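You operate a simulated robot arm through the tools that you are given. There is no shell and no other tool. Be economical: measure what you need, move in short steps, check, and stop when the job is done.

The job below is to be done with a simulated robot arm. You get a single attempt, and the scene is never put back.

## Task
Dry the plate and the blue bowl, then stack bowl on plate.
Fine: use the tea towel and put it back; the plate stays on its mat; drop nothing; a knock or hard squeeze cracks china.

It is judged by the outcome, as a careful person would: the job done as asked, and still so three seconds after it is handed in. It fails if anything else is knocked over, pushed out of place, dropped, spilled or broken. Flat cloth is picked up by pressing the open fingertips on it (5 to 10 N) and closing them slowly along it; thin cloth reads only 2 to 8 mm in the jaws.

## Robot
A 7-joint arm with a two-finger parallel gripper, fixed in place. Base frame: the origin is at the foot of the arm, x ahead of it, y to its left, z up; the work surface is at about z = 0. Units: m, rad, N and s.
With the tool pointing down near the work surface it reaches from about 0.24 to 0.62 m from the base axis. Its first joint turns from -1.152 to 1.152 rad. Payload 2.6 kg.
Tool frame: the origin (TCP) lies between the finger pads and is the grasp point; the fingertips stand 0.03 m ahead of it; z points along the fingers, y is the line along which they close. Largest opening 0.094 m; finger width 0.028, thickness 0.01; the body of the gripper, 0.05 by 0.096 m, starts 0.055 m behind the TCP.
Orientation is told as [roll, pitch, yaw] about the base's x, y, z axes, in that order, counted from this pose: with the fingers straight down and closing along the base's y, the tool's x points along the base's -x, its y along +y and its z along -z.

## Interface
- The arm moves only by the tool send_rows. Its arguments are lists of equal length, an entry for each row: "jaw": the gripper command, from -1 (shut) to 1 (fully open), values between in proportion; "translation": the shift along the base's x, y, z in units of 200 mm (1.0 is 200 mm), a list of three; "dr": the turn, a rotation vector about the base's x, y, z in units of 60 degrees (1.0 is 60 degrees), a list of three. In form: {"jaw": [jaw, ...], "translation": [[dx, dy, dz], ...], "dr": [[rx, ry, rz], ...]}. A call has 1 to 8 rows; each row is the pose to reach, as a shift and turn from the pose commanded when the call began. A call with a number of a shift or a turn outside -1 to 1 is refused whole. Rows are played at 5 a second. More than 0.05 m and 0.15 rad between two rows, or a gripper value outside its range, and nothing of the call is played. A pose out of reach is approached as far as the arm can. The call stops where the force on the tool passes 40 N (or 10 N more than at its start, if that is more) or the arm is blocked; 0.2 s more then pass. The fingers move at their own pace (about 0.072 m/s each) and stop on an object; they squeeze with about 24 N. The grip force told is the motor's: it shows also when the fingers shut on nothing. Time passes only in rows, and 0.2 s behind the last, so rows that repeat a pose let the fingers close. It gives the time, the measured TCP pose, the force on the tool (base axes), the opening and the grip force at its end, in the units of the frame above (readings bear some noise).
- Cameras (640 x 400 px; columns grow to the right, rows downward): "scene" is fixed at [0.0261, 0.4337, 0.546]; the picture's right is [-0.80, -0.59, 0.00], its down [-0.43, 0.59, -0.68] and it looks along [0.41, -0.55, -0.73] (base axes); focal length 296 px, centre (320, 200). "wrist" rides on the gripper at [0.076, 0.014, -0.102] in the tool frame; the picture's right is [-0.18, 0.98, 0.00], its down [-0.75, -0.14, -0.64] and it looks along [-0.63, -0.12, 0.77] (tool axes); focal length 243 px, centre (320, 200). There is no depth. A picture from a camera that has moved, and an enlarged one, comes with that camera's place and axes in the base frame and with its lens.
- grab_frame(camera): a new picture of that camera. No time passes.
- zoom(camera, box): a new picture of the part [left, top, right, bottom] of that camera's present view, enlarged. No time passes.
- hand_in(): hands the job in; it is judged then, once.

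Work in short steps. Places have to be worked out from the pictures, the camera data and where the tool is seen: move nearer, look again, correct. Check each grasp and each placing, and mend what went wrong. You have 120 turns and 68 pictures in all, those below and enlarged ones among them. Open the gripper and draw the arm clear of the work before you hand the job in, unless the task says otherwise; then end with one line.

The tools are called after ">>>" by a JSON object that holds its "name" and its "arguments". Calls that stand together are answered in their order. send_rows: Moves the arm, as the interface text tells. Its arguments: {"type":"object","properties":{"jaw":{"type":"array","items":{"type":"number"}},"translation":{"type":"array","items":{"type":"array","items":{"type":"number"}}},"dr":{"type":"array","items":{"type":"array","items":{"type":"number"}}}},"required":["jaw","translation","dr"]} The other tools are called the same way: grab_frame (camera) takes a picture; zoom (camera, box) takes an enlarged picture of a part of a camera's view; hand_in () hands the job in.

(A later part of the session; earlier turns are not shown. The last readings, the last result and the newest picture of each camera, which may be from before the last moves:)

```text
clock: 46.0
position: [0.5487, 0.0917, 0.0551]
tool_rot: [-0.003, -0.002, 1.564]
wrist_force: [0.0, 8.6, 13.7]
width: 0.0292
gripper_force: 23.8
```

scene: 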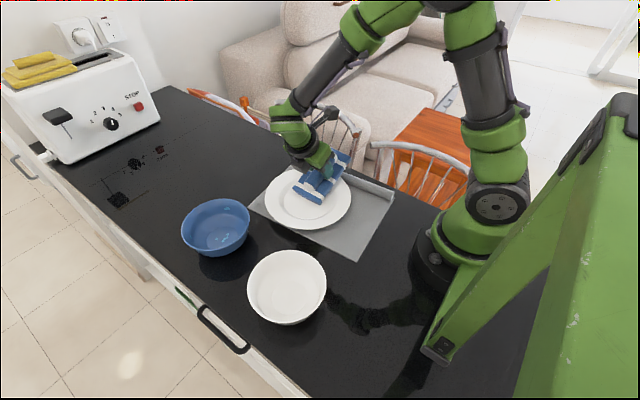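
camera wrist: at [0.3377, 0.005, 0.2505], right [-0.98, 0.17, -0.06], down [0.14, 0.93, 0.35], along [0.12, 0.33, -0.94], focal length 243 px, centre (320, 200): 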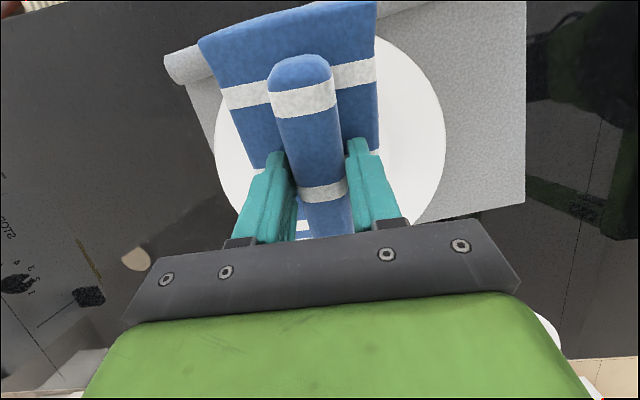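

It is resting on the counter. I'll open slightly, push down so the tips touch the slab, and close again.

>>> {"name": "send_rows", "arguments": {"jaw": [0.1, 0.1, 0.1, 0.1, 0.1], "translation": [[0, 0, 0], [0, 0, 0], [0, 0, -0.008], [0, 0, -0.016], [0, 0, -0.022]], "dr": [[0, 0, 0], [0, 0, 0], [0, 0, 0], [0, 0, 0], [0, 0, 0]]}}

>>> {"name": "grab_frame", "arguments": {"camera": "wrist"}}

```text
clock: 47.2
position: [0.5488, 0.0908, 0.0505]
tool_rot: [0.0, 0.001, 1.561]
wrist_force: [-7.7, -2.3, 14.8]
width: 0.051
gripper_force: 0.1
```

```text
32 pictures are left
camera wrist: at [0.533, 0.0152, 0.1526], right [-0.98, 0.19, 0.0], down [0.15, 0.75, 0.64], along [0.12, 0.63, -0.77], focal length 243 px, centre (320, 200)
```

wrist: 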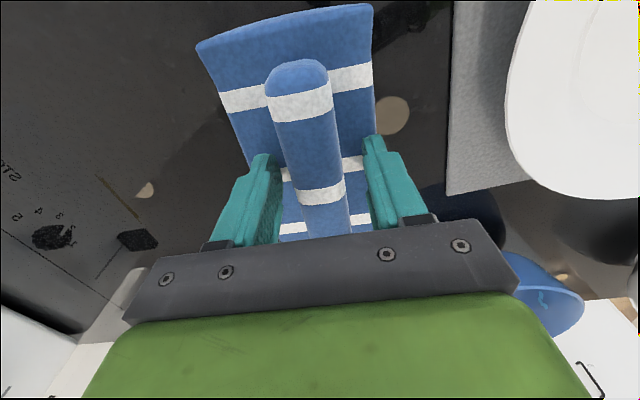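

The tips press at 15 N, with the roll centred between them. I'll close while pressing.

>>> {"name": "send_rows", "arguments": {"jaw": [0.0, -0.15, -0.3, -0.45, -0.7, -1, -1, -1], "translation": [[0, 0, -0.004], [0, 0, -0.004], [0, 0, -0.004], [0, 0, -0.004], [0, 0, -0.004], [0, 0, -0.004], [0, 0, -0.004], [0, 0, -0.004]], "dr": [[0, 0, 0], [0, 0, 0], [0, 0, 0], [0, 0, 0], [0, 0, 0], [0, 0, 0], [0, 0, 0], [0, 0, 0]]}}

```text
clock: 49.0
position: [0.5494, 0.09, 0.0515]
tool_rot: [-0.006, 0.0, 1.564]
wrist_force: [7.1, 1.6, 21.8]
width: 0.0335
gripper_force: 24.2
```

Regripped at 0.0335. I'll lift, return over the bowl (now centred at about (0.432, 0.260)) and tilt back to 45°.

>>> {"name": "send_rows", "arguments": {"jaw": [-1, -1, -1, -1, -1, -1, -1, -1], "translation": [[0, 0, 0.05], [0, 0, 0.25], [-0.05, 0.05, 0.48], [-0.15, 0.2, 0.65], [-0.25, 0.35, 0.73], [-0.35, 0.5, 0.73], [-0.47, 0.65, 0.73], [-0.585, 0.78, 0.73]], "dr": [[0, 0, 0], [0, 0, 0], [-0.125, 0, 0], [-0.25, 0, 0], [-0.375, 0, 0], [-0.5, 0, 0], [-0.625, 0, 0], [-0.75, 0, 0]]}}

```text
clock: 50.8
position: [0.4327, 0.2482, 0.1954]
tool_rot: [-0.009, 0.786, 1.556]
wrist_force: [-1.1, 0.2, -0.4]
width: 0.0332
gripper_force: 23.8
```

The grip holds at 0.033. I'll lower into the bowl, centred.

>>> {"name": "send_rows", "arguments": {"jaw": [-1, -1, -1, -1, -1], "translation": [[-0.01, 0, -0.15], [-0.01, -0.01, -0.3], [-0.01, -0.01, -0.4], [-0.01, -0.01, -0.44], [-0.01, -0.01, -0.46]], "dr": [[0, 0, 0], [0, 0, 0], [0, 0, 0], [0, 0, 0], [0, 0, 0]]}}

>>> {"name": "zoom", "arguments": {"camera": "scene", "box": [140, 170, 300, 270]}}

```text
clock: 52.0
position: [0.4292, 0.2449, 0.1022]
tool_rot: [-0.006, 0.784, 1.559]
wrist_force: [0.0, -0.3, -0.6]
width: 0.0333
gripper_force: 24.3
```

```text
4.00 times, centred on (220, 220) of scene
camera zoom: at [0.0261, 0.4337, 0.546], right [-0.8, -0.59, 0.0], down [-0.43, 0.59, -0.68], along [0.41, -0.55, -0.73], focal length 1185 px, centre (720, 120)
```

zoom: 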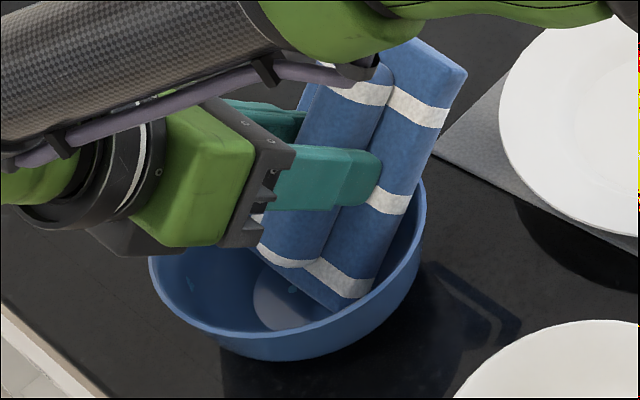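

Nearly touching. I'll lower a few more millimetres to get a light press.

>>> {"name": "send_rows", "arguments": {"jaw": [-1, -1, -1, -1], "translation": [[0, 0, -0.01], [0, 0, -0.015], [0, 0, -0.02], [0, 0, -0.024]], "dr": [[0, 0, 0], [0, 0, 0], [0, 0, 0], [0, 0, 0]]}}

```text
clock: 53.0
position: [0.4295, 0.2441, 0.0987]
tool_rot: [-0.014, 0.785, 1.554]
wrist_force: [-7.4, 0.2, 22.0]
width: 0.0334
gripper_force: 23.6
```

At 22 N it is firmer than needed, with +x bias. I'll ease off 1.5 mm, shift toward -x, and wipe by swinging the yaw about the bowl's own axis so there is little net push.

>>> {"name": "send_rows", "arguments": {"jaw": [-1, -1, -1, -1, -1, -1, -1, -1], "translation": [[-0.015, 0, 0.008], [-0.007, 0, 0.008], [0.002, 0.001, 0.008], [0.01, 0.002, 0.008], [0.002, 0.001, 0.008], [-0.007, 0, 0.008], [-0.015, 0, 0.008], [-0.023, 0, 0.008]], "dr": [[0, 0, 0], [0, 0, 0.115], [0, 0, 0.23], [0, 0, 0.345], [0, 0, 0.23], [0, 0, 0.115], [0, 0, 0], [0, 0, -0.115]]}}

>>> {"name": "zoom", "arguments": {"camera": "scene", "box": [140, 170, 300, 270]}}

```text
clock: 54.8
position: [0.4242, 0.2453, 0.0985]
tool_rot: [-0.011, 0.786, 1.437]
wrist_force: [3.6, -0.4, 4.8]
width: 0.0331
gripper_force: 24.5
```

```text
4.00 times, centred on (220, 220) of scene
camera zoom: at [0.026, 0.4337, 0.546], right [-0.8, -0.59, 0.0], down [-0.43, 0.59, -0.68], along [0.41, -0.55, -0.73], focal length 1185 px, centre (720, 120)
```

zoom: 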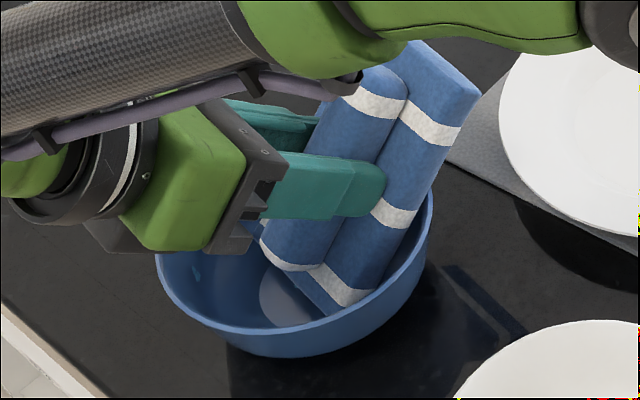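

The grip is steady and the bowl is barely moving. I'll make more swings with a touch more pressure.

>>> {"name": "send_rows", "arguments": {"jaw": [-1, -1, -1, -1, -1, -1, -1, -1], "translation": [[-0.008, 0, -0.003], [-0.016, 0.001, -0.003], [-0.008, 0, -0.003], [0, 0, -0.003], [0.008, 0, -0.003], [0.016, 0, -0.003], [0.024, 0.001, -0.003], [0.032, 0.002, -0.003]], "dr": [[0, 0, -0.115], [0, 0, -0.23], [0, 0, -0.115], [0, 0, 0], [0, 0, 0.115], [0, 0, 0.23], [0, 0, 0.345], [0, 0, 0.46]]}}

>>> {"name": "send_rows", "arguments": {"jaw": [-1, -1, -1, -1, -1, -1, -1, -1], "translation": [[-0.008, 0, 0], [-0.016, 0, 0], [-0.024, 0, 0], [-0.032, 0, 0], [-0.04, 0, 0], [-0.048, 0, 0], [-0.04, 0, 0], [-0.032, 0, 0]], "dr": [[0, 0, -0.115], [0, 0, -0.23], [0, 0, -0.345], [0, 0, -0.46], [0, 0, -0.575], [0, 0, -0.69], [0, 0, -0.575], [0, 0, -0.46]]}}

>>> {"name": "zoom", "arguments": {"camera": "scene", "box": [140, 170, 300, 270]}}

```text
clock: 56.6
position: [0.4316, 0.2444, 0.0976]
tool_rot: [-0.007, 0.787, 1.92]
wrist_force: [-3.7, -4.7, 13.8]
width: 0.0295
gripper_force: 24.1
```

```text
clock: 58.4
position: [0.4243, 0.2459, 0.0983]
tool_rot: [-0.005, 0.785, 1.441]
wrist_force: [-4.9, -4.1, 9.5]
width: 0.0293
gripper_force: 24.1
```

```text
4.00 times, centred on (220, 220) of scene
camera zoom: at [0.0261, 0.4336, 0.546], right [-0.8, -0.59, 0.0], down [-0.43, 0.59, -0.68], along [0.41, -0.55, -0.73], focal length 1185 px, centre (720, 120)
```

zoom: 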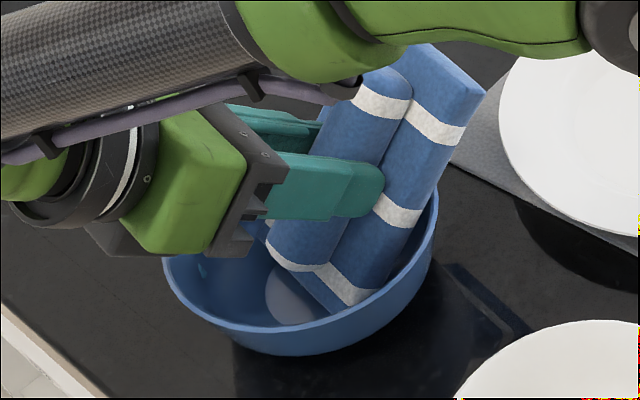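

The left drop is smaller, so progress is real. The grip is at 0.0293, which held before. I'll do two more moderate swings.

>>> {"name": "send_rows", "arguments": {"jaw": [-1, -1, -1, -1, -1, -1, -1, -1], "translation": [[0.008, 0, 0], [0.016, 0, 0], [0.024, 0, 0], [0.016, 0, 0], [0.008, 0, 0], [0, 0, 0], [-0.008, 0, 0], [-0.016, 0, 0]], "dr": [[0, 0, 0.115], [0, 0, 0.23], [0, 0, 0.345], [0, 0, 0.23], [0, 0, 0.115], [0, 0, 0], [0, 0, -0.115], [0, 0, -0.23]]}}

>>> {"name": "send_rows", "arguments": {"jaw": [-1, -1, -1, -1, -1, -1, -1, -1], "translation": [[0.008, 0, 0], [0.016, 0, 0], [0.024, 0, 0], [0.032, 0, 0], [0.04, 0, 0], [0.032, 0, 0], [0.024, 0, 0], [0.016, 0, 0]], "dr": [[0, 0, 0.115], [0, 0, 0.23], [0, 0, 0.345], [0, 0, 0.46], [0, 0, 0.575], [0, 0, 0.46], [0, 0, 0.345], [0, 0, 0.23]]}}

>>> {"name": "zoom", "arguments": {"camera": "scene", "box": [140, 170, 300, 270]}}

```text
clock: 60.2
position: [0.4212, 0.2443, 0.0984]
tool_rot: [-0.009, 0.786, 1.196]
wrist_force: [2.3, 0.8, 3.0]
width: 0.0293
gripper_force: 23.8
```

```text
clock: 62.0
position: [0.4248, 0.2443, 0.0978]
tool_rot: [-0.01, 0.786, 1.437]
wrist_force: [2.8, 0.7, 2.5]
width: 0.0292
gripper_force: 24.6
```

```text
4.00 times, centred on (220, 220) of scene
camera zoom: at [0.0261, 0.4337, 0.546], right [-0.8, -0.59, 0.0], down [-0.43, 0.59, -0.68], along [0.41, -0.55, -0.73], focal length 1185 px, centre (720, 120)
```

zoom: 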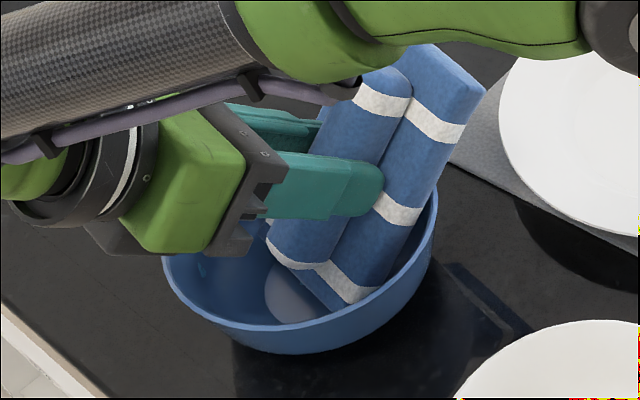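

The force has dropped to 2.5 N and a faint drop still shows. I'll press 1 mm deeper and swing again.

>>> {"name": "send_rows", "arguments": {"jaw": [-1, -1, -1, -1, -1, -1, -1, -1], "translation": [[0, 0, -0.006], [0.008, 0, -0.006], [0.016, 0, -0.006], [0.024, 0, -0.006], [0.016, 0, -0.006], [0.008, 0, -0.006], [0, 0, -0.006], [-0.008, 0, -0.006]], "dr": [[0, 0, 0], [0, 0, 0.115], [0, 0, 0.23], [0, 0, 0.345], [0, 0, 0.23], [0, 0, 0.115], [0, 0, 0], [0, 0, -0.115]]}}

>>> {"name": "send_rows", "arguments": {"jaw": [-1, -1, -1, -1, -1, -1, -1, -1], "translation": [[0.008, 0, 0], [0.016, 0, 0], [0.024, 0, 0], [0.032, 0, 0], [0.024, 0, 0], [0.016, 0, 0], [0.008, 0, 0], [0.008, 0, 0]], "dr": [[0, 0, 0.115], [0, 0, 0.23], [0, 0, 0.345], [0, 0, 0.46], [0, 0, 0.345], [0, 0, 0.23], [0, 0, 0.23], [0, 0, 0.23]]}}

>>> {"name": "zoom", "arguments": {"camera": "scene", "box": [140, 170, 300, 270]}}

```text
clock: 63.8
position: [0.4236, 0.2449, 0.0971]
tool_rot: [-0.013, 0.786, 1.314]
wrist_force: [6.5, -1.5, 13.2]
width: 0.0292
gripper_force: 23.7
```

```text
clock: 65.6
position: [0.4255, 0.2446, 0.0968]
tool_rot: [-0.01, 0.788, 1.556]
wrist_force: [6.9, -2.6, 12.2]
width: 0.0291
gripper_force: 23.9
```

```text
4.00 times, centred on (220, 220) of scene
camera zoom: at [0.026, 0.4336, 0.546], right [-0.8, -0.59, 0.0], down [-0.43, 0.59, -0.68], along [0.41, -0.55, -0.73], focal length 1185 px, centre (720, 120)
```

zoom: 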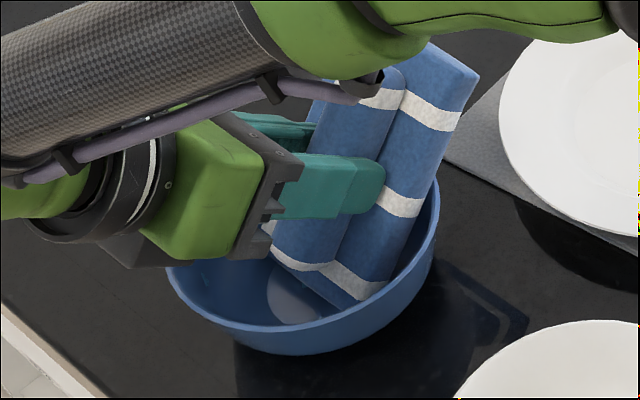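

No drops are visible now from this angle. I'll lift the towel out and look inside the bowl.

>>> {"name": "send_rows", "arguments": {"jaw": [-1, -1, -1, -1, -1, -1], "translation": [[0, 0, 0.04], [0, 0, 0.1], [0, 0, 0.25], [0, 0, 0.42], [0.12, -0.12, 0.5], [0.26, -0.26, 0.55]], "dr": [[0, 0, 0], [0, 0, 0], [0, 0, 0], [0, 0, 0], [0.125, 0, 0], [0.25, 0, 0]]}}

>>> {"name": "zoom", "arguments": {"camera": "scene", "box": [150, 180, 278, 260]}}

```text
clock: 67.0
position: [0.4766, 0.1938, 0.2075]
tool_rot: [-0.004, 0.522, 1.564]
wrist_force: [0.9, -0.9, -1.0]
width: 0.0294
gripper_force: 23.8
```

```text
5.00 times, centred on (214, 220) of scene
camera zoom: at [0.026, 0.4337, 0.546], right [-0.8, -0.59, 0.0], down [-0.43, 0.59, -0.68], along [0.41, -0.55, -0.73], focal length 1481 px, centre (850, 100)
```

zoom: 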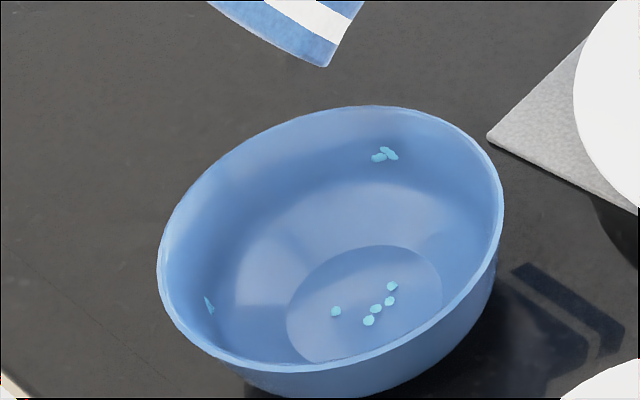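

The drops shrank only a little, because the pad's 0.08 edge is wider than the floor and just scrapes the walls. I'll tilt it corner-down, leaning toward (-x, +y), so one corner reaches the floor and can make sliding strokes.

>>> {"name": "send_rows", "arguments": {"jaw": [-1, -1, -1, -1, -1, -1], "translation": [[-0.06, 0.04, 0], [-0.12, 0.09, 0], [-0.18, 0.14, 0], [-0.24, 0.19, 0], [-0.3, 0.23, 0], [-0.35, 0.256, 0]], "dr": [[-0.022, -0.097, 0.026], [-0.044, -0.194, 0.052], [-0.066, -0.291, 0.078], [-0.088, -0.388, 0.104], [-0.11, -0.485, 0.13], [-0.131, -0.582, 0.155]]}}

>>> {"name": "zoom", "arguments": {"camera": "scene", "box": [120, 120, 320, 245]}}

```text
clock: 68.4
position: [0.4065, 0.2445, 0.2067]
tool_rot: [-0.741, 0.587, 1.329]
wrist_force: [0.4, -0.3, -1.0]
width: 0.0293
gripper_force: 23.8
```

```text
3.20 times, centred on (220, 182) of scene
camera zoom: at [0.0261, 0.4337, 0.546], right [-0.8, -0.59, 0.0], down [-0.43, 0.59, -0.68], along [0.41, -0.55, -0.73], focal length 948 px, centre (640, 256)
```

zoom: 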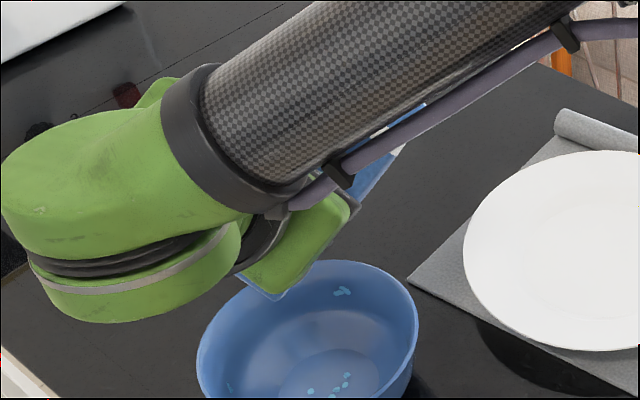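

The corner is over the bowl as computed, at about (0.42, 0.264). I'll lower it.

>>> {"name": "send_rows", "arguments": {"jaw": [-1, -1, -1, -1, -1], "translation": [[0, 0, -0.15], [0, 0, -0.3], [0, 0, -0.4], [0, 0, -0.45], [0, 0, -0.48]], "dr": [[0, 0, 0], [0, 0, 0], [0, 0, 0], [0, 0, 0], [0, 0, 0]]}}

>>> {"name": "zoom", "arguments": {"camera": "scene", "box": [120, 140, 320, 265]}}

```text
clock: 69.6
position: [0.4085, 0.2439, 0.1113]
tool_rot: [-0.744, 0.585, 1.323]
wrist_force: [-4.3, -3.2, 16.3]
width: 0.0292
gripper_force: 23.2
```

```text
3.20 times, centred on (220, 202) of scene
camera zoom: at [0.026, 0.4336, 0.546], right [-0.8, -0.59, 0.0], down [-0.43, 0.59, -0.68], along [0.41, -0.55, -0.73], focal length 948 px, centre (640, 192)
```

zoom: 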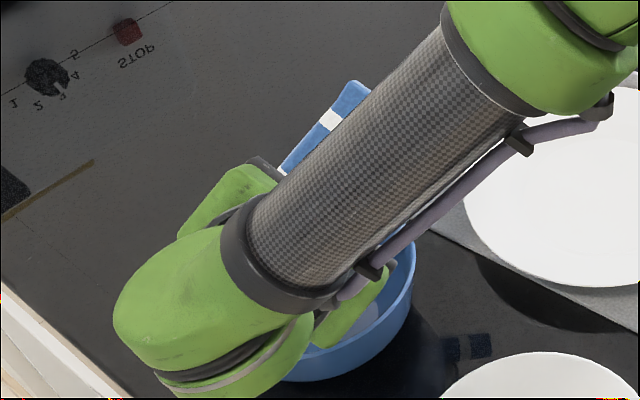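

Contact came 8 mm higher than expected, with a push toward (-x, -y). I'll look from the wrist camera.

>>> {"name": "grab_frame", "arguments": {"camera": "wrist"}}

```text
23 pictures are left
camera wrist: at [0.3229, 0.2381, 0.2091], right [-0.75, -0.03, -0.66], down [-0.09, 0.99, 0.06], along [0.65, 0.1, -0.75], focal length 243 px, centre (320, 200)
```

wrist: 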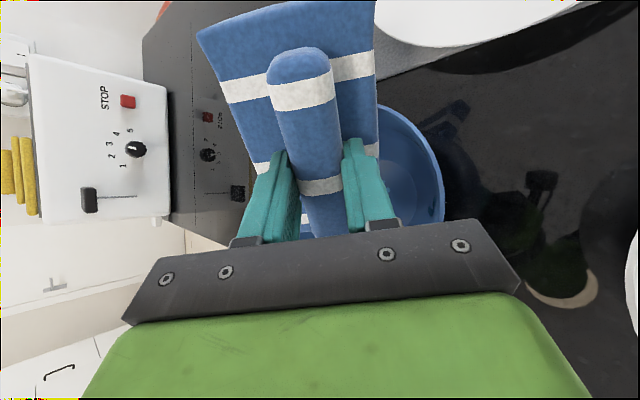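

The pad sits too far toward +x, so its upper short-edge corner is on that wall. I'll rise 6 mm, shift (-12, -6) mm, and lower again carefully.

>>> {"name": "send_rows", "arguments": {"jaw": [-1, -1, -1, -1, -1, -1], "translation": [[0, 0, 0.03], [-0.06, -0.03, 0.03], [-0.06, -0.03, 0.01], [-0.06, -0.03, -0.005], [-0.06, -0.03, -0.015], [-0.06, -0.03, -0.022]], "dr": [[0, 0, 0], [0, 0, 0], [0, 0, 0], [0, 0, 0], [0, 0, 0], [0, 0, 0]]}}

```text
clock: 71.0
position: [0.3964, 0.2371, 0.1081]
tool_rot: [-0.745, 0.585, 1.322]
wrist_force: [0.3, -3.4, 20.4]
width: 0.0292
gripper_force: 24.0
```

Fz is 20 N with almost no side force, which fits the corner resting on the floor. I'll ease off 1.5 mm and make small translating strokes.

>>> {"name": "send_rows", "arguments": {"jaw": [-1, -1, -1, -1, -1, -1, -1, -1], "translation": [[0, 0, 0.007], [0, 0.04, 0.007], [0, 0.08, 0.007], [0, 0.04, 0.007], [0, 0, 0.007], [0, -0.04, 0.007], [0, -0.08, 0.007], [0, -0.04, 0.007]], "dr": [[0, 0, 0], [0, 0, 0], [0, 0, 0], [0, 0, 0], [0, 0, 0], [0, 0, 0], [0, 0, 0], [0, 0, 0]]}}

>>> {"name": "zoom", "arguments": {"camera": "wrist", "box": [320, 60, 480, 260]}}

```text
clock: 72.8
position: [0.3943, 0.2302, 0.1063]
tool_rot: [-0.741, 0.588, 1.325]
wrist_force: [-1.2, 0.2, 2.0]
width: 0.0294
gripper_force: 23.8
```

```text
2.00 times, centred on (400, 160) of wrist
camera zoom: at [0.3101, 0.2242, 0.2043], right [-0.76, -0.03, -0.65], down [-0.09, 0.99, 0.06], along [0.65, 0.1, -0.76], focal length 485 px, centre (160, 280)
```

zoom: 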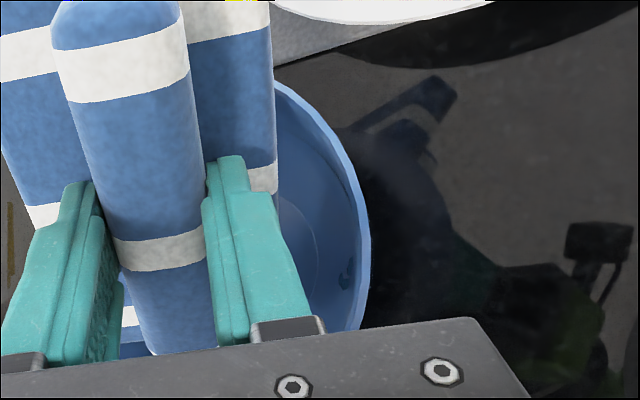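

Force is down to 2 N. I'll press 1.2 mm deeper and make circular strokes on the floor.

>>> {"name": "send_rows", "arguments": {"jaw": [-1, -1, -1, -1, -1, -1, -1, -1], "translation": [[0, 0, -0.007], [-0.05, 0.01, -0.007], [-0.07, 0.05, -0.007], [-0.05, 0.1, -0.007], [0, 0.12, -0.007], [0.04, 0.1, -0.007], [0.05, 0.05, -0.007], [0, 0, -0.007]], "dr": [[0, 0, 0], [0, 0, 0], [0, 0, 0], [0, 0, 0], [0, 0, 0], [0, 0, 0], [0, 0, 0], [0, 0, 0]]}}

>>> {"name": "send_rows", "arguments": {"jaw": [-1, -1, -1, -1, -1, -1, -1, -1], "translation": [[-0.03, 0, 0], [-0.06, 0.03, 0], [-0.06, 0.08, 0], [-0.03, 0.12, 0], [0.02, 0.12, 0], [0.05, 0.08, 0], [0.04, 0.04, 0], [0, 0.02, 0]], "dr": [[0, 0, 0], [0, 0, 0], [0, 0, 0], [0, 0, 0], [0, 0, 0], [0, 0, 0], [0, 0, 0], [0, 0, 0]]}}

>>> {"name": "zoom", "arguments": {"camera": "wrist", "box": [320, 60, 480, 260]}}

```text
clock: 74.6
position: [0.395, 0.2311, 0.1067]
tool_rot: [-0.739, 0.587, 1.327]
wrist_force: [0.9, 1.8, -0.9]
width: 0.0292
gripper_force: 24.2
```

```text
clock: 76.4
position: [0.3951, 0.2342, 0.106]
tool_rot: [-0.739, 0.588, 1.327]
wrist_force: [0.4, 0.6, 0.1]
width: 0.0291
gripper_force: 23.9
```

```text
2.00 times, centred on (400, 160) of wrist
camera zoom: at [0.3102, 0.2285, 0.2035], right [-0.76, -0.03, -0.65], down [-0.09, 0.99, 0.06], along [0.65, 0.1, -0.76], focal length 485 px, centre (160, 280)
```

zoom: 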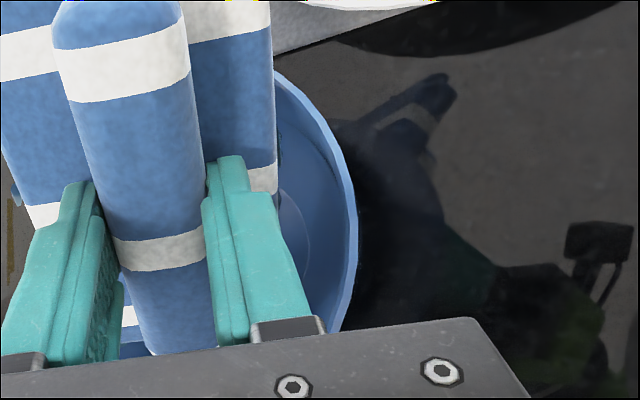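

No contact now, as the bowl moved a few millimetres. I'll lower gently to regain about 10 N.

>>> {"name": "send_rows", "arguments": {"jaw": [-1, -1, -1, -1, -1], "translation": [[0, 0, -0.006], [0, 0, -0.01], [0, 0, -0.014], [0, 0, -0.018], [0, 0, -0.02]], "dr": [[0, 0, 0], [0, 0, 0], [0, 0, 0], [0, 0, 0], [0, 0, 0]]}}

```text
clock: 77.6
position: [0.3965, 0.2357, 0.1046]
tool_rot: [-0.744, 0.583, 1.326]
wrist_force: [-5.4, 2.3, 27.4]
width: 0.0294
gripper_force: 24.4
```

At 27 N it is too firm, so I'll ease 1.7 mm and make strokes in x and y.

>>> {"name": "send_rows", "arguments": {"jaw": [-1, -1, -1, -1, -1, -1, -1, -1], "translation": [[0, 0, 0.0085], [-0.04, 0.02, 0.0085], [-0.06, 0.06, 0.0085], [-0.03, 0.09, 0.0085], [0.0, 0.06, 0.0085], [0.0, 0.02, 0.0085], [-0.03, 0, 0.0085], [0, 0, 0.0085]], "dr": [[0, 0, 0], [0, 0, 0], [0, 0, 0], [0, 0, 0], [0, 0, 0], [0, 0, 0], [0, 0, 0], [0, 0, 0]]}}

>>> {"name": "send_rows", "arguments": {"jaw": [-1, -1, -1, -1, -1, -1, -1, -1], "translation": [[0, 0.04, -0.003], [0, 0.08, -0.003], [-0.02, 0.11, -0.003], [-0.05, 0.08, -0.003], [-0.05, 0.04, -0.003], [-0.04, 0, -0.003], [-0.01, -0.02, -0.003], [0, 0, -0.003]], "dr": [[0, 0, 0], [0, 0, 0], [0, 0, 0], [0, 0, 0], [0, 0, 0], [0, 0, 0], [0, 0, 0], [0, 0, 0]]}}

```text
clock: 79.4
position: [0.3951, 0.2344, 0.1028]
tool_rot: [-0.738, 0.587, 1.331]
wrist_force: [-9.9, 3.5, 20.0]
width: 0.0292
gripper_force: 24.4
```

```text
clock: 81.2
position: [0.395, 0.2322, 0.1019]
tool_rot: [-0.739, 0.589, 1.323]
wrist_force: [-8.3, -2.3, 17.9]
width: 0.0295
gripper_force: 23.7
```

Good sliding contact at about 18 N. I'll lift straight out and look inside.

>>> {"name": "send_rows", "arguments": {"jaw": [-1, -1, -1, -1, -1, -1], "translation": [[0, 0, 0.03], [0, 0, 0.1], [0, 0, 0.25], [0, 0, 0.4], [0, 0, 0.52], [0.08, -0.05, 0.55]], "dr": [[0, 0, 0], [0, 0, 0], [0, 0, 0], [0, 0, 0], [0, 0, 0], [0, 0, 0]]}}

>>> {"name": "zoom", "arguments": {"camera": "scene", "box": [140, 180, 300, 280]}}

```text
clock: 82.6
position: [0.4108, 0.2254, 0.2145]
tool_rot: [-0.74, 0.588, 1.331]
wrist_force: [-0.6, -0.6, -1.0]
width: 0.0292
gripper_force: 24.2
```

```text
4.00 times, centred on (220, 230) of scene
camera zoom: at [0.0261, 0.4337, 0.546], right [-0.8, -0.59, 0.0], down [-0.43, 0.59, -0.68], along [0.41, -0.55, -0.73], focal length 1185 px, centre (720, 80)
```

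zoom: 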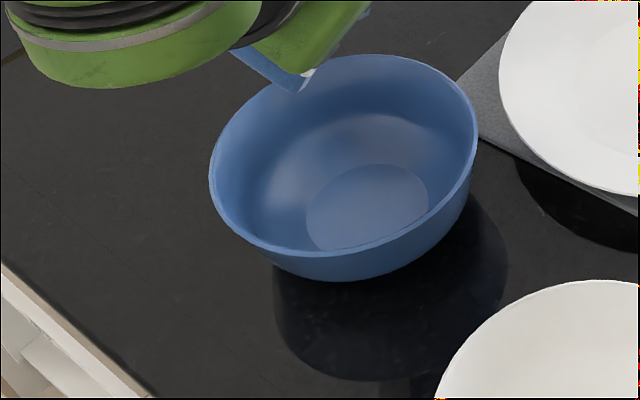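

The bowl is dry and sits at about (0.428, 0.228). I'll level the towel and carry it back toward its place.

>>> {"name": "send_rows", "arguments": {"jaw": [-1, -1, -1, -1, -1, -1, -1], "translation": [[0.1, -0.12, 0.03], [0.2, -0.24, 0.03], [0.3, -0.36, 0.03], [0.4, -0.48, 0.03], [0.5, -0.6, 0.03], [0.62, -0.72, 0.03], [0.75, -0.84, 0]], "dr": [[0.088, 0.088, 0], [0.176, 0.176, 0], [0.264, 0.264, 0], [0.352, 0.352, 0], [0.44, 0.44, 0], [0.528, 0.528, 0], [0.613, 0.613, 0]]}}

```text
clock: 84.2
position: [0.5617, 0.0564, 0.2136]
tool_rot: [0.003, 0.0, 1.562]
wrist_force: [0.0, 0.7, -0.9]
width: 0.0292
gripper_force: 24.3
```

Level again. I'll move over the original spot and lower to about 20 mm above the counter for a look.

>>> {"name": "send_rows", "arguments": {"jaw": [-1, -1, -1, -1, -1], "translation": [[0.07, -0.15, 0], [0.07, -0.208, -0.2], [0.07, -0.208, -0.4], [0.07, -0.208, -0.57], [0.07, -0.208, -0.68]], "dr": [[0, 0, 0], [0, 0, 0], [0, 0, 0], [0, 0, 0.004], [0, 0, 0.008]]}}

>>> {"name": "zoom", "arguments": {"camera": "scene", "box": [190, 110, 318, 190]}}

```text
clock: 85.4
position: [0.5759, 0.0155, 0.0763]
tool_rot: [0.002, 0.002, 1.571]
wrist_force: [-0.7, -0.3, -0.3]
width: 0.0292
gripper_force: 23.6
```

```text
5.00 times, centred on (254, 150) of scene
camera zoom: at [0.0261, 0.4337, 0.546], right [-0.8, -0.59, 0.0], down [-0.43, 0.59, -0.68], along [0.41, -0.55, -0.73], focal length 1481 px, centre (650, 450)
```

zoom: 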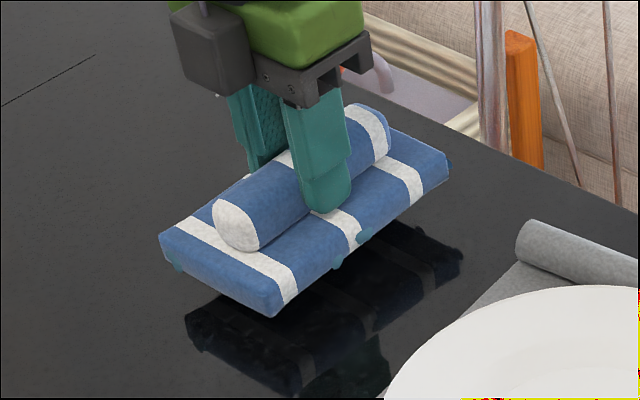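

The towel carries the water now and is lined up with its spot. I'll lower to contact and release gently.

>>> {"name": "send_rows", "arguments": {"jaw": [-1, -1, -1, -1, -1], "translation": [[0, 0, -0.05], [0, 0, -0.08], [0, 0, -0.1], [0, 0, -0.11], [0, 0, -0.115]], "dr": [[0, 0, 0], [0, 0, 0], [0, 0, 0], [0, 0, 0], [0, 0, 0]]}}

```text
clock: 86.6
position: [0.575, 0.0158, 0.0562]
tool_rot: [-0.001, 0.001, 1.57]
wrist_force: [-5.7, -1.0, 12.1]
width: 0.0292
gripper_force: 24.4
```

It is resting with 12 N. I'll open and rise.

>>> {"name": "send_rows", "arguments": {"jaw": [-0.2, 0.1, 0.3, 0.3, 0.3, 0.3, 0.3], "translation": [[0, 0, 0], [0, 0, 0], [0, 0, 0.01], [0, 0, 0.06], [0, 0, 0.2], [0, 0, 0.4], [0, 0, 0.6]], "dr": [[0, 0, 0], [0, 0, 0], [0, 0, 0], [0, 0, 0], [0, 0, 0], [0, 0, 0], [0, 0, 0]]}}

>>> {"name": "grab_frame", "arguments": {"camera": "scene"}}

```text
clock: 88.2
position: [0.5749, 0.0153, 0.174]
tool_rot: [0.001, 0.003, 1.571]
wrist_force: [0.4, 0.5, -1.1]
width: 0.061
gripper_force: 0.1
```

```text
18 pictures are left
```

scene: 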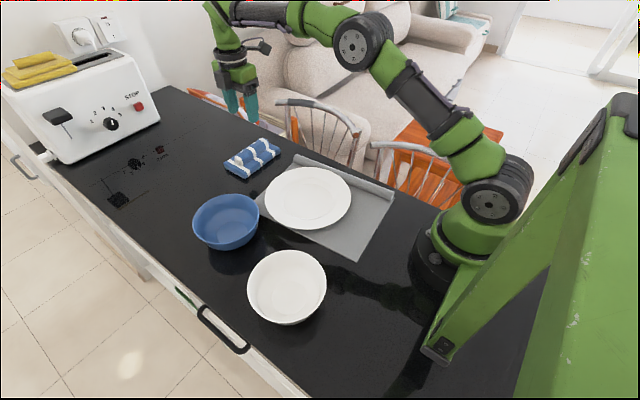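

The towel is back in place. For the bowl I'll pinch the rim at its -y side, with jaws closing along y. I'll turn the yaw back to 0 while moving above that spot.

>>> {"name": "send_rows", "arguments": {"jaw": [0.3, 0.3, 0.3, 0.3, 0.3, 0.3, 0.3], "translation": [[-0.05, 0.0, 0.1], [-0.15, 0.1, 0.2], [-0.25, 0.2, 0.2], [-0.35, 0.3, 0.2], [-0.45, 0.4, 0.2], [-0.55, 0.5, 0.2], [-0.65, 0.6, 0.2]], "dr": [[0, 0, -0.125], [0, 0, -0.25], [0, 0, -0.375], [0, 0, -0.5], [0, 0, -0.625], [0, 0, -0.75], [0, 0, -0.875]]}}

```text
clock: 89.8
position: [0.4457, 0.1356, 0.2139]
tool_rot: [0.002, 0.0, 0.652]
wrist_force: [0.0, -0.4, 0.0]
width: 0.061
gripper_force: 0.1
```

I'll finish the yaw turn and then look down at the rim with the wrist camera.

>>> {"name": "send_rows", "arguments": {"jaw": [0.3, 0.3, 0.3, 0.3, 0.3], "translation": [[-0.02, 0.0, -0.04], [-0.04, 0, -0.08], [-0.06, 0, -0.12], [-0.08, 0, -0.16], [-0.09, 0, -0.2]], "dr": [[0, 0, -0.125], [0, 0, -0.25], [0, 0, -0.375], [0, 0, -0.5], [0, 0, -0.623]]}}

>>> {"name": "grab_frame", "arguments": {"camera": "wrist"}}

>>> {"name": "zoom", "arguments": {"camera": "scene", "box": [160, 130, 320, 260]}}

```text
clock: 91.0
position: [0.4279, 0.1351, 0.1747]
tool_rot: [0.001, 0.001, -0.001]
wrist_force: [0.1, -0.3, -1.0]
width: 0.0612
gripper_force: 0.1
```

```text
17 pictures are left
camera wrist: at [0.3501, 0.1497, 0.2769], right [0.18, 0.98, 0.0], down [0.75, -0.14, 0.64], along [0.63, -0.12, -0.77], focal length 243 px, centre (320, 200)
```

wrist: 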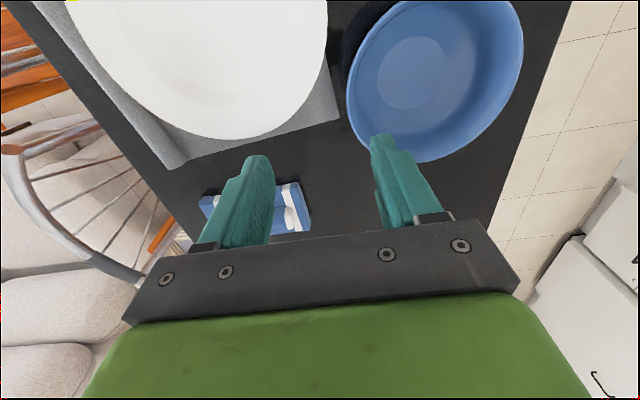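

```text
3.08 times, centred on (240, 195) of scene
camera zoom: at [0.0261, 0.4337, 0.546], right [-0.8, -0.59, 0.0], down [-0.43, 0.59, -0.68], along [0.41, -0.55, -0.73], focal length 911 px, centre (566, 215)
```

zoom: 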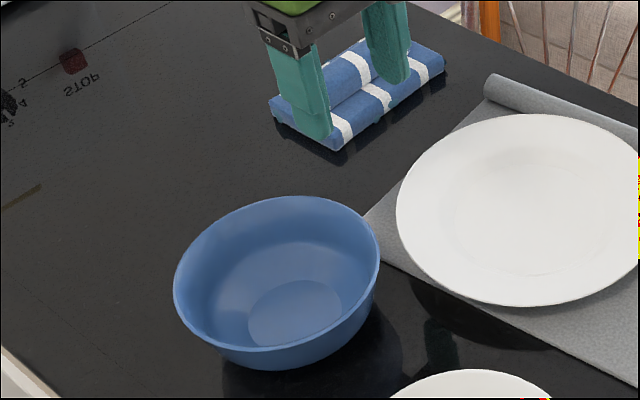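

Both cameras agree: bowl centre at about (0.428, 0.228) and its -y rim at y≈0.161, z≈0.06. I'll tilt 17° to match the wall's flare and stop just above the rim.

>>> {"name": "send_rows", "arguments": {"jaw": [0.0, 0.0, 0.0, 0.0], "translation": [[0, 0.02, -0.1], [0, 0.04, -0.2], [0, 0.06, -0.3], [0, 0.06, -0.345]], "dr": [[0.095, 0, 0], [0.19, 0, 0], [0.286, 0, 0], [0.286, 0, 0]]}}

>>> {"name": "zoom", "arguments": {"camera": "scene", "box": [180, 150, 308, 250]}}

>>> {"name": "grab_frame", "arguments": {"camera": "wrist"}}

```text
clock: 92.0
position: [0.4273, 0.1464, 0.1062]
tool_rot: [0.302, 0.003, 0.002]
wrist_force: [0.2, -0.4, -0.9]
width: 0.0469
gripper_force: 0.1
```

```text
4.00 times, centred on (244, 200) of scene
camera zoom: at [0.0261, 0.4337, 0.546], right [-0.8, -0.59, 0.0], down [-0.43, 0.59, -0.68], along [0.41, -0.55, -0.73], focal length 1185 px, centre (624, 200)
```

zoom: 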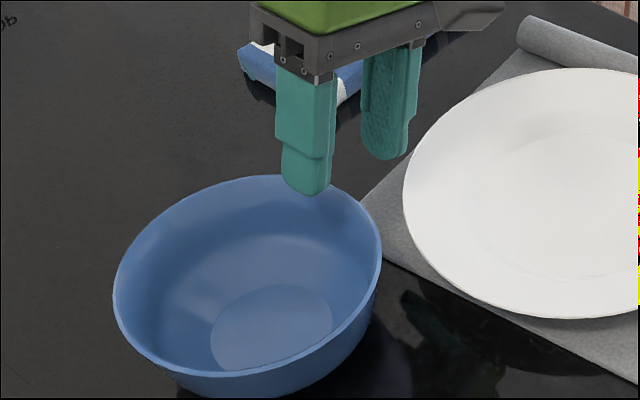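

```text
14 pictures are left
camera wrist: at [0.3495, 0.1307, 0.2075], right [0.18, 0.94, 0.29], down [0.76, -0.32, 0.57], along [0.63, 0.12, -0.77], focal length 243 px, centre (320, 200)
```

wrist: 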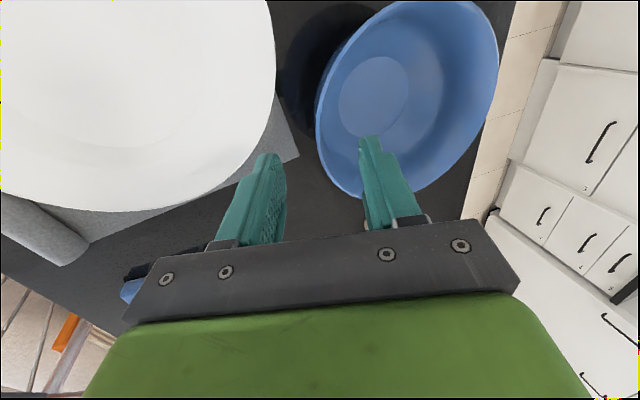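

The line-up is good. I'll narrow the jaws to about 0.034 so the outer finger clears the plate, then slide down along the tool axis over the rim.

>>> {"name": "send_rows", "arguments": {"jaw": [-0.28, -0.28, -0.28, -0.28, -0.28], "translation": [[0, 0.01, -0.02], [0, 0.025, -0.07], [0, 0.04, -0.12], [0, 0.05, -0.16], [0, 0.06, -0.187]], "dr": [[0, 0, 0], [0, 0, 0], [0, 0, 0], [0, 0, 0], [0, 0, 0]]}}

>>> {"name": "zoom", "arguments": {"camera": "scene", "box": [180, 150, 308, 250]}}

```text
clock: 93.2
position: [0.4273, 0.1586, 0.0676]
tool_rot: [0.299, 0.001, 0.004]
wrist_force: [0.2, 0.5, -0.3]
width: 0.0339
gripper_force: 0.0
```

```text
4.00 times, centred on (244, 200) of scene
camera zoom: at [0.0261, 0.4337, 0.546], right [-0.8, -0.59, 0.0], down [-0.43, 0.59, -0.68], along [0.41, -0.55, -0.73], focal length 1185 px, centre (624, 200)
```

zoom: 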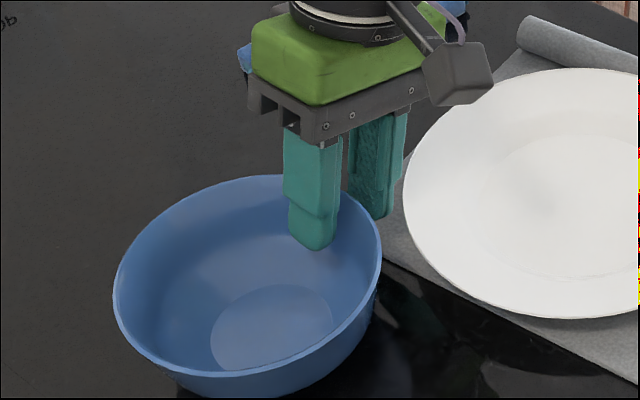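

The rim sits between the fingers with no contact. I'll close slowly and read the forces.

>>> {"name": "send_rows", "arguments": {"jaw": [-0.4, -0.5, -0.6, -0.68, -0.74, -0.74], "translation": [[0, 0, 0], [0, 0, 0], [0, 0, 0], [0, 0, 0], [0, 0, 0], [0, 0, 0]], "dr": [[0, 0, 0], [0, 0, 0], [0, 0, 0], [0, 0, 0], [0, 0, 0], [0, 0, 0]]}}

```text
clock: 94.6
position: [0.4271, 0.1581, 0.0681]
tool_rot: [0.303, 0.002, 0.005]
wrist_force: [0.2, 2.5, 0.9]
width: 0.0136
gripper_force: 0.8
```

The inner finger is touching with Fy +2.5. I'll shift the tool 2.5 mm toward +y to centre it, then close a bit more.

>>> {"name": "send_rows", "arguments": {"jaw": [-0.74, -0.74, -0.78, -0.82, -0.82], "translation": [[0, 0.006, 0], [0, 0.0125, 0], [0, 0.0125, 0], [0, 0.0125, 0], [0, 0.0125, 0]], "dr": [[0, 0, 0], [0, 0, 0], [0, 0, 0], [0, 0, 0], [0, 0, 0]]}}

>>> {"name": "zoom", "arguments": {"camera": "wrist", "box": [240, 60, 480, 240]}}

```text
clock: 95.8
position: [0.4264, 0.1613, 0.0678]
tool_rot: [0.302, 0.001, 0.001]
wrist_force: [-0.2, 1.9, 1.5]
width: 0.0096
gripper_force: 0.6
```

```text
2.22 times, centred on (360, 150) of wrist
camera zoom: at [0.35, 0.1454, 0.1704], right [0.18, 0.94, 0.29], down [0.76, -0.32, 0.57], along [0.63, 0.12, -0.77], focal length 539 px, centre (231, 311)
```

zoom: 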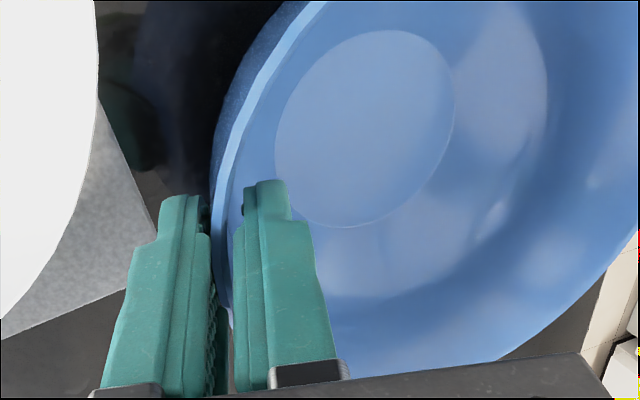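

The inner fingertip touches the lower wall, so the flare is greater than my tilt. I'll add about 9° of tilt and close further.

>>> {"name": "send_rows", "arguments": {"jaw": [-0.78, -0.78, -0.82, -0.86, -0.9, -0.9], "translation": [[0, 0.0, 0], [0, 0.0, 0], [0, 0.0, 0], [0, 0.0, 0], [0, 0.0, 0], [0, 0, 0]], "dr": [[0.08, 0, 0], [0.15, 0, 0], [0.15, 0, 0], [0.15, 0, 0], [0.15, 0, 0], [0.15, 0, 0]]}}

```text
clock: 97.2
position: [0.4266, 0.1623, 0.0673]
tool_rot: [0.458, 0.0, 0.004]
wrist_force: [-0.7, 1.7, 0.6]
width: 0.0056
gripper_force: 0.4
```

The width is 0.0056 and close to wall thickness. I'll close the rest of the way gently.

>>> {"name": "send_rows", "arguments": {"jaw": [-0.93, -0.95, -0.97, -0.97], "translation": [[0, 0, 0], [0, 0, 0], [0, 0, 0], [0, 0, 0]], "dr": [[0, 0, 0], [0, 0, 0], [0, 0, 0], [0, 0, 0]]}}

```text
clock: 98.2
position: [0.4274, 0.1616, 0.068]
tool_rot: [0.457, 0.003, 0.002]
wrist_force: [0.5, 0.1, -0.2]
width: 0.0034
gripper_force: 24.1
```

The rim is gripped at 3.4 mm wall thickness. I'll lift slowly as a test.

>>> {"name": "send_rows", "arguments": {"jaw": [-0.97, -0.97, -0.97, -0.97, -0.97], "translation": [[0, 0, 0.02], [0, 0, 0.05], [0, 0, 0.09], [0, 0, 0.14], [0, 0, 0.2]], "dr": [[0, 0, 0], [0, 0, 0], [0, 0, 0], [0, 0, 0], [0, 0, 0]]}}

>>> {"name": "grab_frame", "arguments": {"camera": "scene"}}

```text
clock: 99.4
position: [0.4273, 0.1621, 0.1081]
tool_rot: [0.455, 0.003, 0.001]
wrist_force: [0.0, -0.5, -1.5]
width: 0.0037
gripper_force: 24.3
```

```text
11 pictures are left
```

scene: 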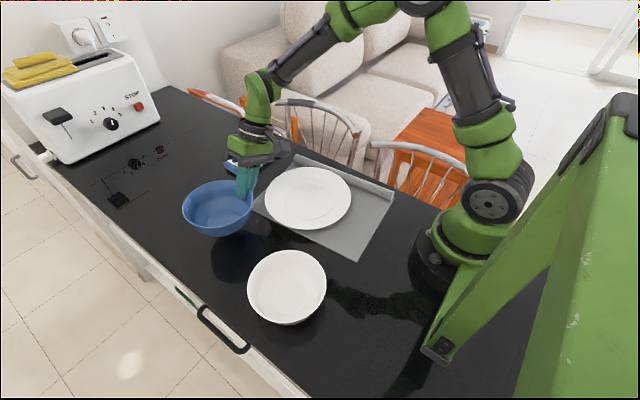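

The bowl came up level and secure. I'll zoom on the plate to fix its centre from the well circle.

>>> {"name": "zoom", "arguments": {"camera": "scene", "box": [250, 150, 370, 240]}}

```text
4.44 times, centred on (310, 195) of scene
camera zoom: at [0.0261, 0.4337, 0.546], right [-0.8, -0.59, 0.0], down [-0.43, 0.59, -0.68], along [0.41, -0.55, -0.73], focal length 1316 px, centre (364, 222)
```

zoom: 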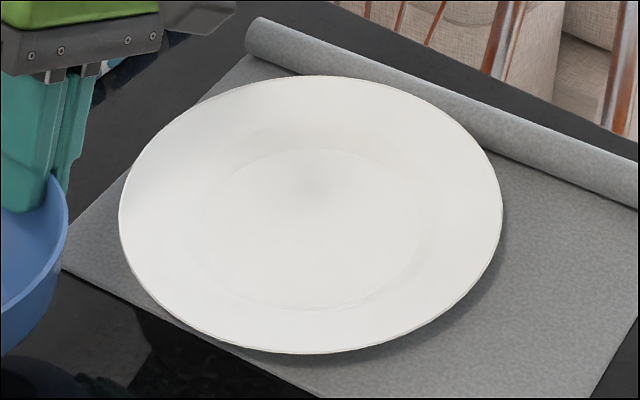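

The plate centre is at about (0.348, 0.050). I'll raise the bowl and carry it over, with the TCP going to (0.347, -0.015).

>>> {"name": "send_rows", "arguments": {"jaw": [-0.97, -0.97, -0.97, -0.97, -0.97, -0.97, -0.97, -0.97], "translation": [[0, 0, 0.1], [0, 0, 0.18], [-0.04, -0.1, 0.18], [-0.12, -0.27, 0.18], [-0.2, -0.44, 0.18], [-0.28, -0.61, 0.18], [-0.35, -0.76, 0.18], [-0.4, -0.88, 0.18]], "dr": [[0, 0, 0], [0, 0, 0], [0, 0, 0], [0, 0, 0], [0, 0, 0], [0, 0, 0], [0, 0, 0], [0, 0, 0]]}}

>>> {"name": "zoom", "arguments": {"camera": "scene", "box": [230, 120, 390, 240]}}

```text
clock: 101.2
position: [0.3475, -0.0138, 0.1434]
tool_rot: [0.458, 0.001, 0.003]
wrist_force: [-0.7, 0.8, -1.9]
width: 0.0036
gripper_force: 24.3
```

```text
3.33 times, centred on (310, 180) of scene
camera zoom: at [0.0261, 0.4337, 0.546], right [-0.8, -0.59, 0.0], down [-0.43, 0.59, -0.68], along [0.41, -0.55, -0.73], focal length 987 px, centre (353, 267)
```

zoom: 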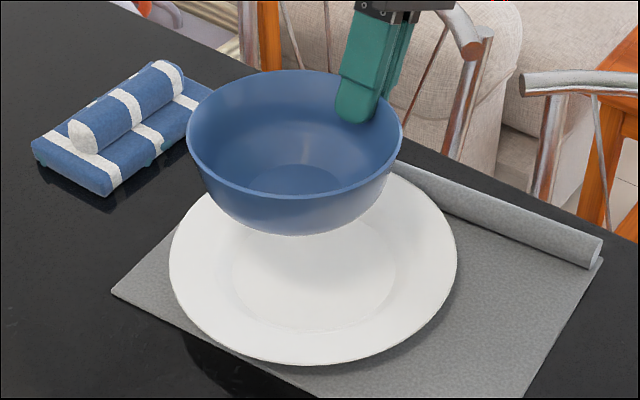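

By the picture the bowl is perhaps 9 mm too far toward +x. I'll shift -7 mm, lower to just above the plate, and check again.

>>> {"name": "send_rows", "arguments": {"jaw": [-0.97, -0.97, -0.97, -0.97], "translation": [[-0.035, 0, -0.05], [-0.035, 0, -0.12], [-0.035, 0, -0.18], [-0.035, 0, -0.22]], "dr": [[0, 0, 0], [0, 0, 0], [0, 0, 0], [0, 0, 0]]}}

>>> {"name": "zoom", "arguments": {"camera": "scene", "box": [230, 130, 390, 240]}}

```text
clock: 102.2
position: [0.3409, -0.0149, 0.0991]
tool_rot: [0.458, -0.001, 0.005]
wrist_force: [0.2, 0.1, -2.0]
width: 0.0033
gripper_force: 23.9
```

```text
3.64 times, centred on (310, 185) of scene
camera zoom: at [0.0261, 0.4337, 0.546], right [-0.8, -0.59, 0.0], down [-0.43, 0.59, -0.68], along [0.41, -0.55, -0.73], focal length 1077 px, centre (356, 254)
```

zoom: 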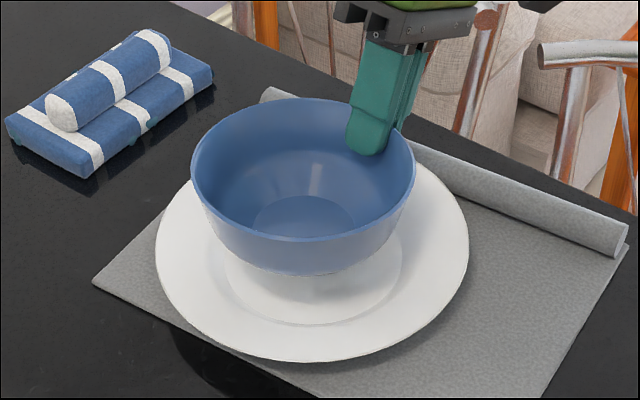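

The bowl is now within about 3 mm of centre. I'll lower gently until it touches the plate.

>>> {"name": "send_rows", "arguments": {"jaw": [-0.97, -0.97, -0.97, -0.97, -0.97], "translation": [[-0.012, 0, -0.03], [-0.012, 0, -0.05], [-0.012, 0, -0.065], [-0.012, 0, -0.075], [-0.012, 0, -0.085]], "dr": [[0, 0, 0], [0, 0, 0], [0, 0, 0], [0, 0, 0], [0, 0, 0]]}}

```text
clock: 103.4
position: [0.3379, -0.0147, 0.0826]
tool_rot: [0.456, 0.002, 0.003]
wrist_force: [-0.2, 0.0, -2.7]
width: 0.0036
gripper_force: 23.9
```

>>> {"name": "send_rows", "arguments": {"jaw": [-0.97, -0.97, -0.97, -0.97, -0.97], "translation": [[0, 0, -0.006], [0, 0, -0.012], [0, 0, -0.017], [0, 0, -0.021], [0, 0, -0.021]], "dr": [[0, 0, 0], [0, 0, 0], [0, 0, 0], [0, 0, 0], [0, 0, 0]]}}

```text
clock: 104.6
position: [0.3377, -0.014, 0.0785]
tool_rot: [0.458, 0.001, 0.003]
wrist_force: [0.5, 0.9, -3.3]
width: 0.0034
gripper_force: 24.3
```

Still hanging free, so I'll go a little lower.

>>> {"name": "send_rows", "arguments": {"jaw": [-0.97, -0.97, -0.97, -0.97], "translation": [[0, 0, -0.005], [0, 0, -0.01], [0, 0, -0.014], [0, 0, -0.014]], "dr": [[0, 0, 0], [0, 0, 0], [0, 0, 0], [0, 0, 0]]}}

>>> {"name": "zoom", "arguments": {"camera": "scene", "box": [250, 140, 378, 230]}}

```text
clock: 105.6
position: [0.3382, -0.0136, 0.0764]
tool_rot: [0.458, 0.0, 0.0]
wrist_force: [-2.5, -1.1, 13.8]
width: 0.0035
gripper_force: 24.4
```

```text
4.44 times, centred on (314, 185) of scene
camera zoom: at [0.026, 0.4337, 0.546], right [-0.8, -0.59, 0.0], down [-0.43, 0.59, -0.68], along [0.41, -0.55, -0.73], focal length 1316 px, centre (347, 267)
```

zoom: 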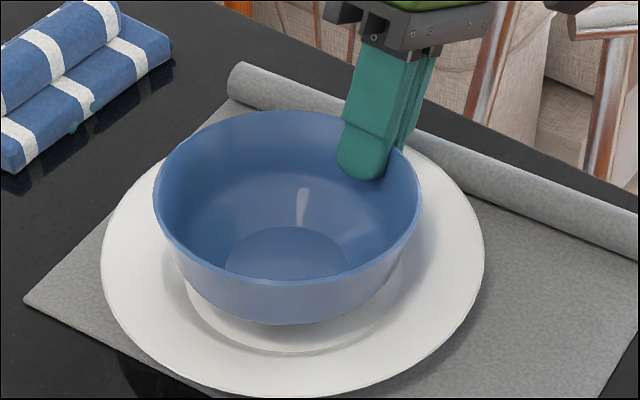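

It is in contact at 14 N and centred in the well. I'll ease off slightly and open slowly.

>>> {"name": "send_rows", "arguments": {"jaw": [-0.97, -0.9, -0.8, -0.7, -0.55, -0.45], "translation": [[0, 0, 0.005], [0, 0, 0.006], [0, 0, 0.006], [0, 0, 0.006], [0, 0, 0.006], [0, 0, 0.006]], "dr": [[0, 0, 0], [0, 0, 0], [0, 0, 0], [0, 0, 0], [0, 0, 0], [0, 0, 0]]}}

```text
clock: 107.0
position: [0.3379, -0.0154, 0.0765]
tool_rot: [0.457, 0.0, 0.003]
wrist_force: [-0.3, -0.3, 0.0]
width: 0.0256
gripper_force: 0.0
```

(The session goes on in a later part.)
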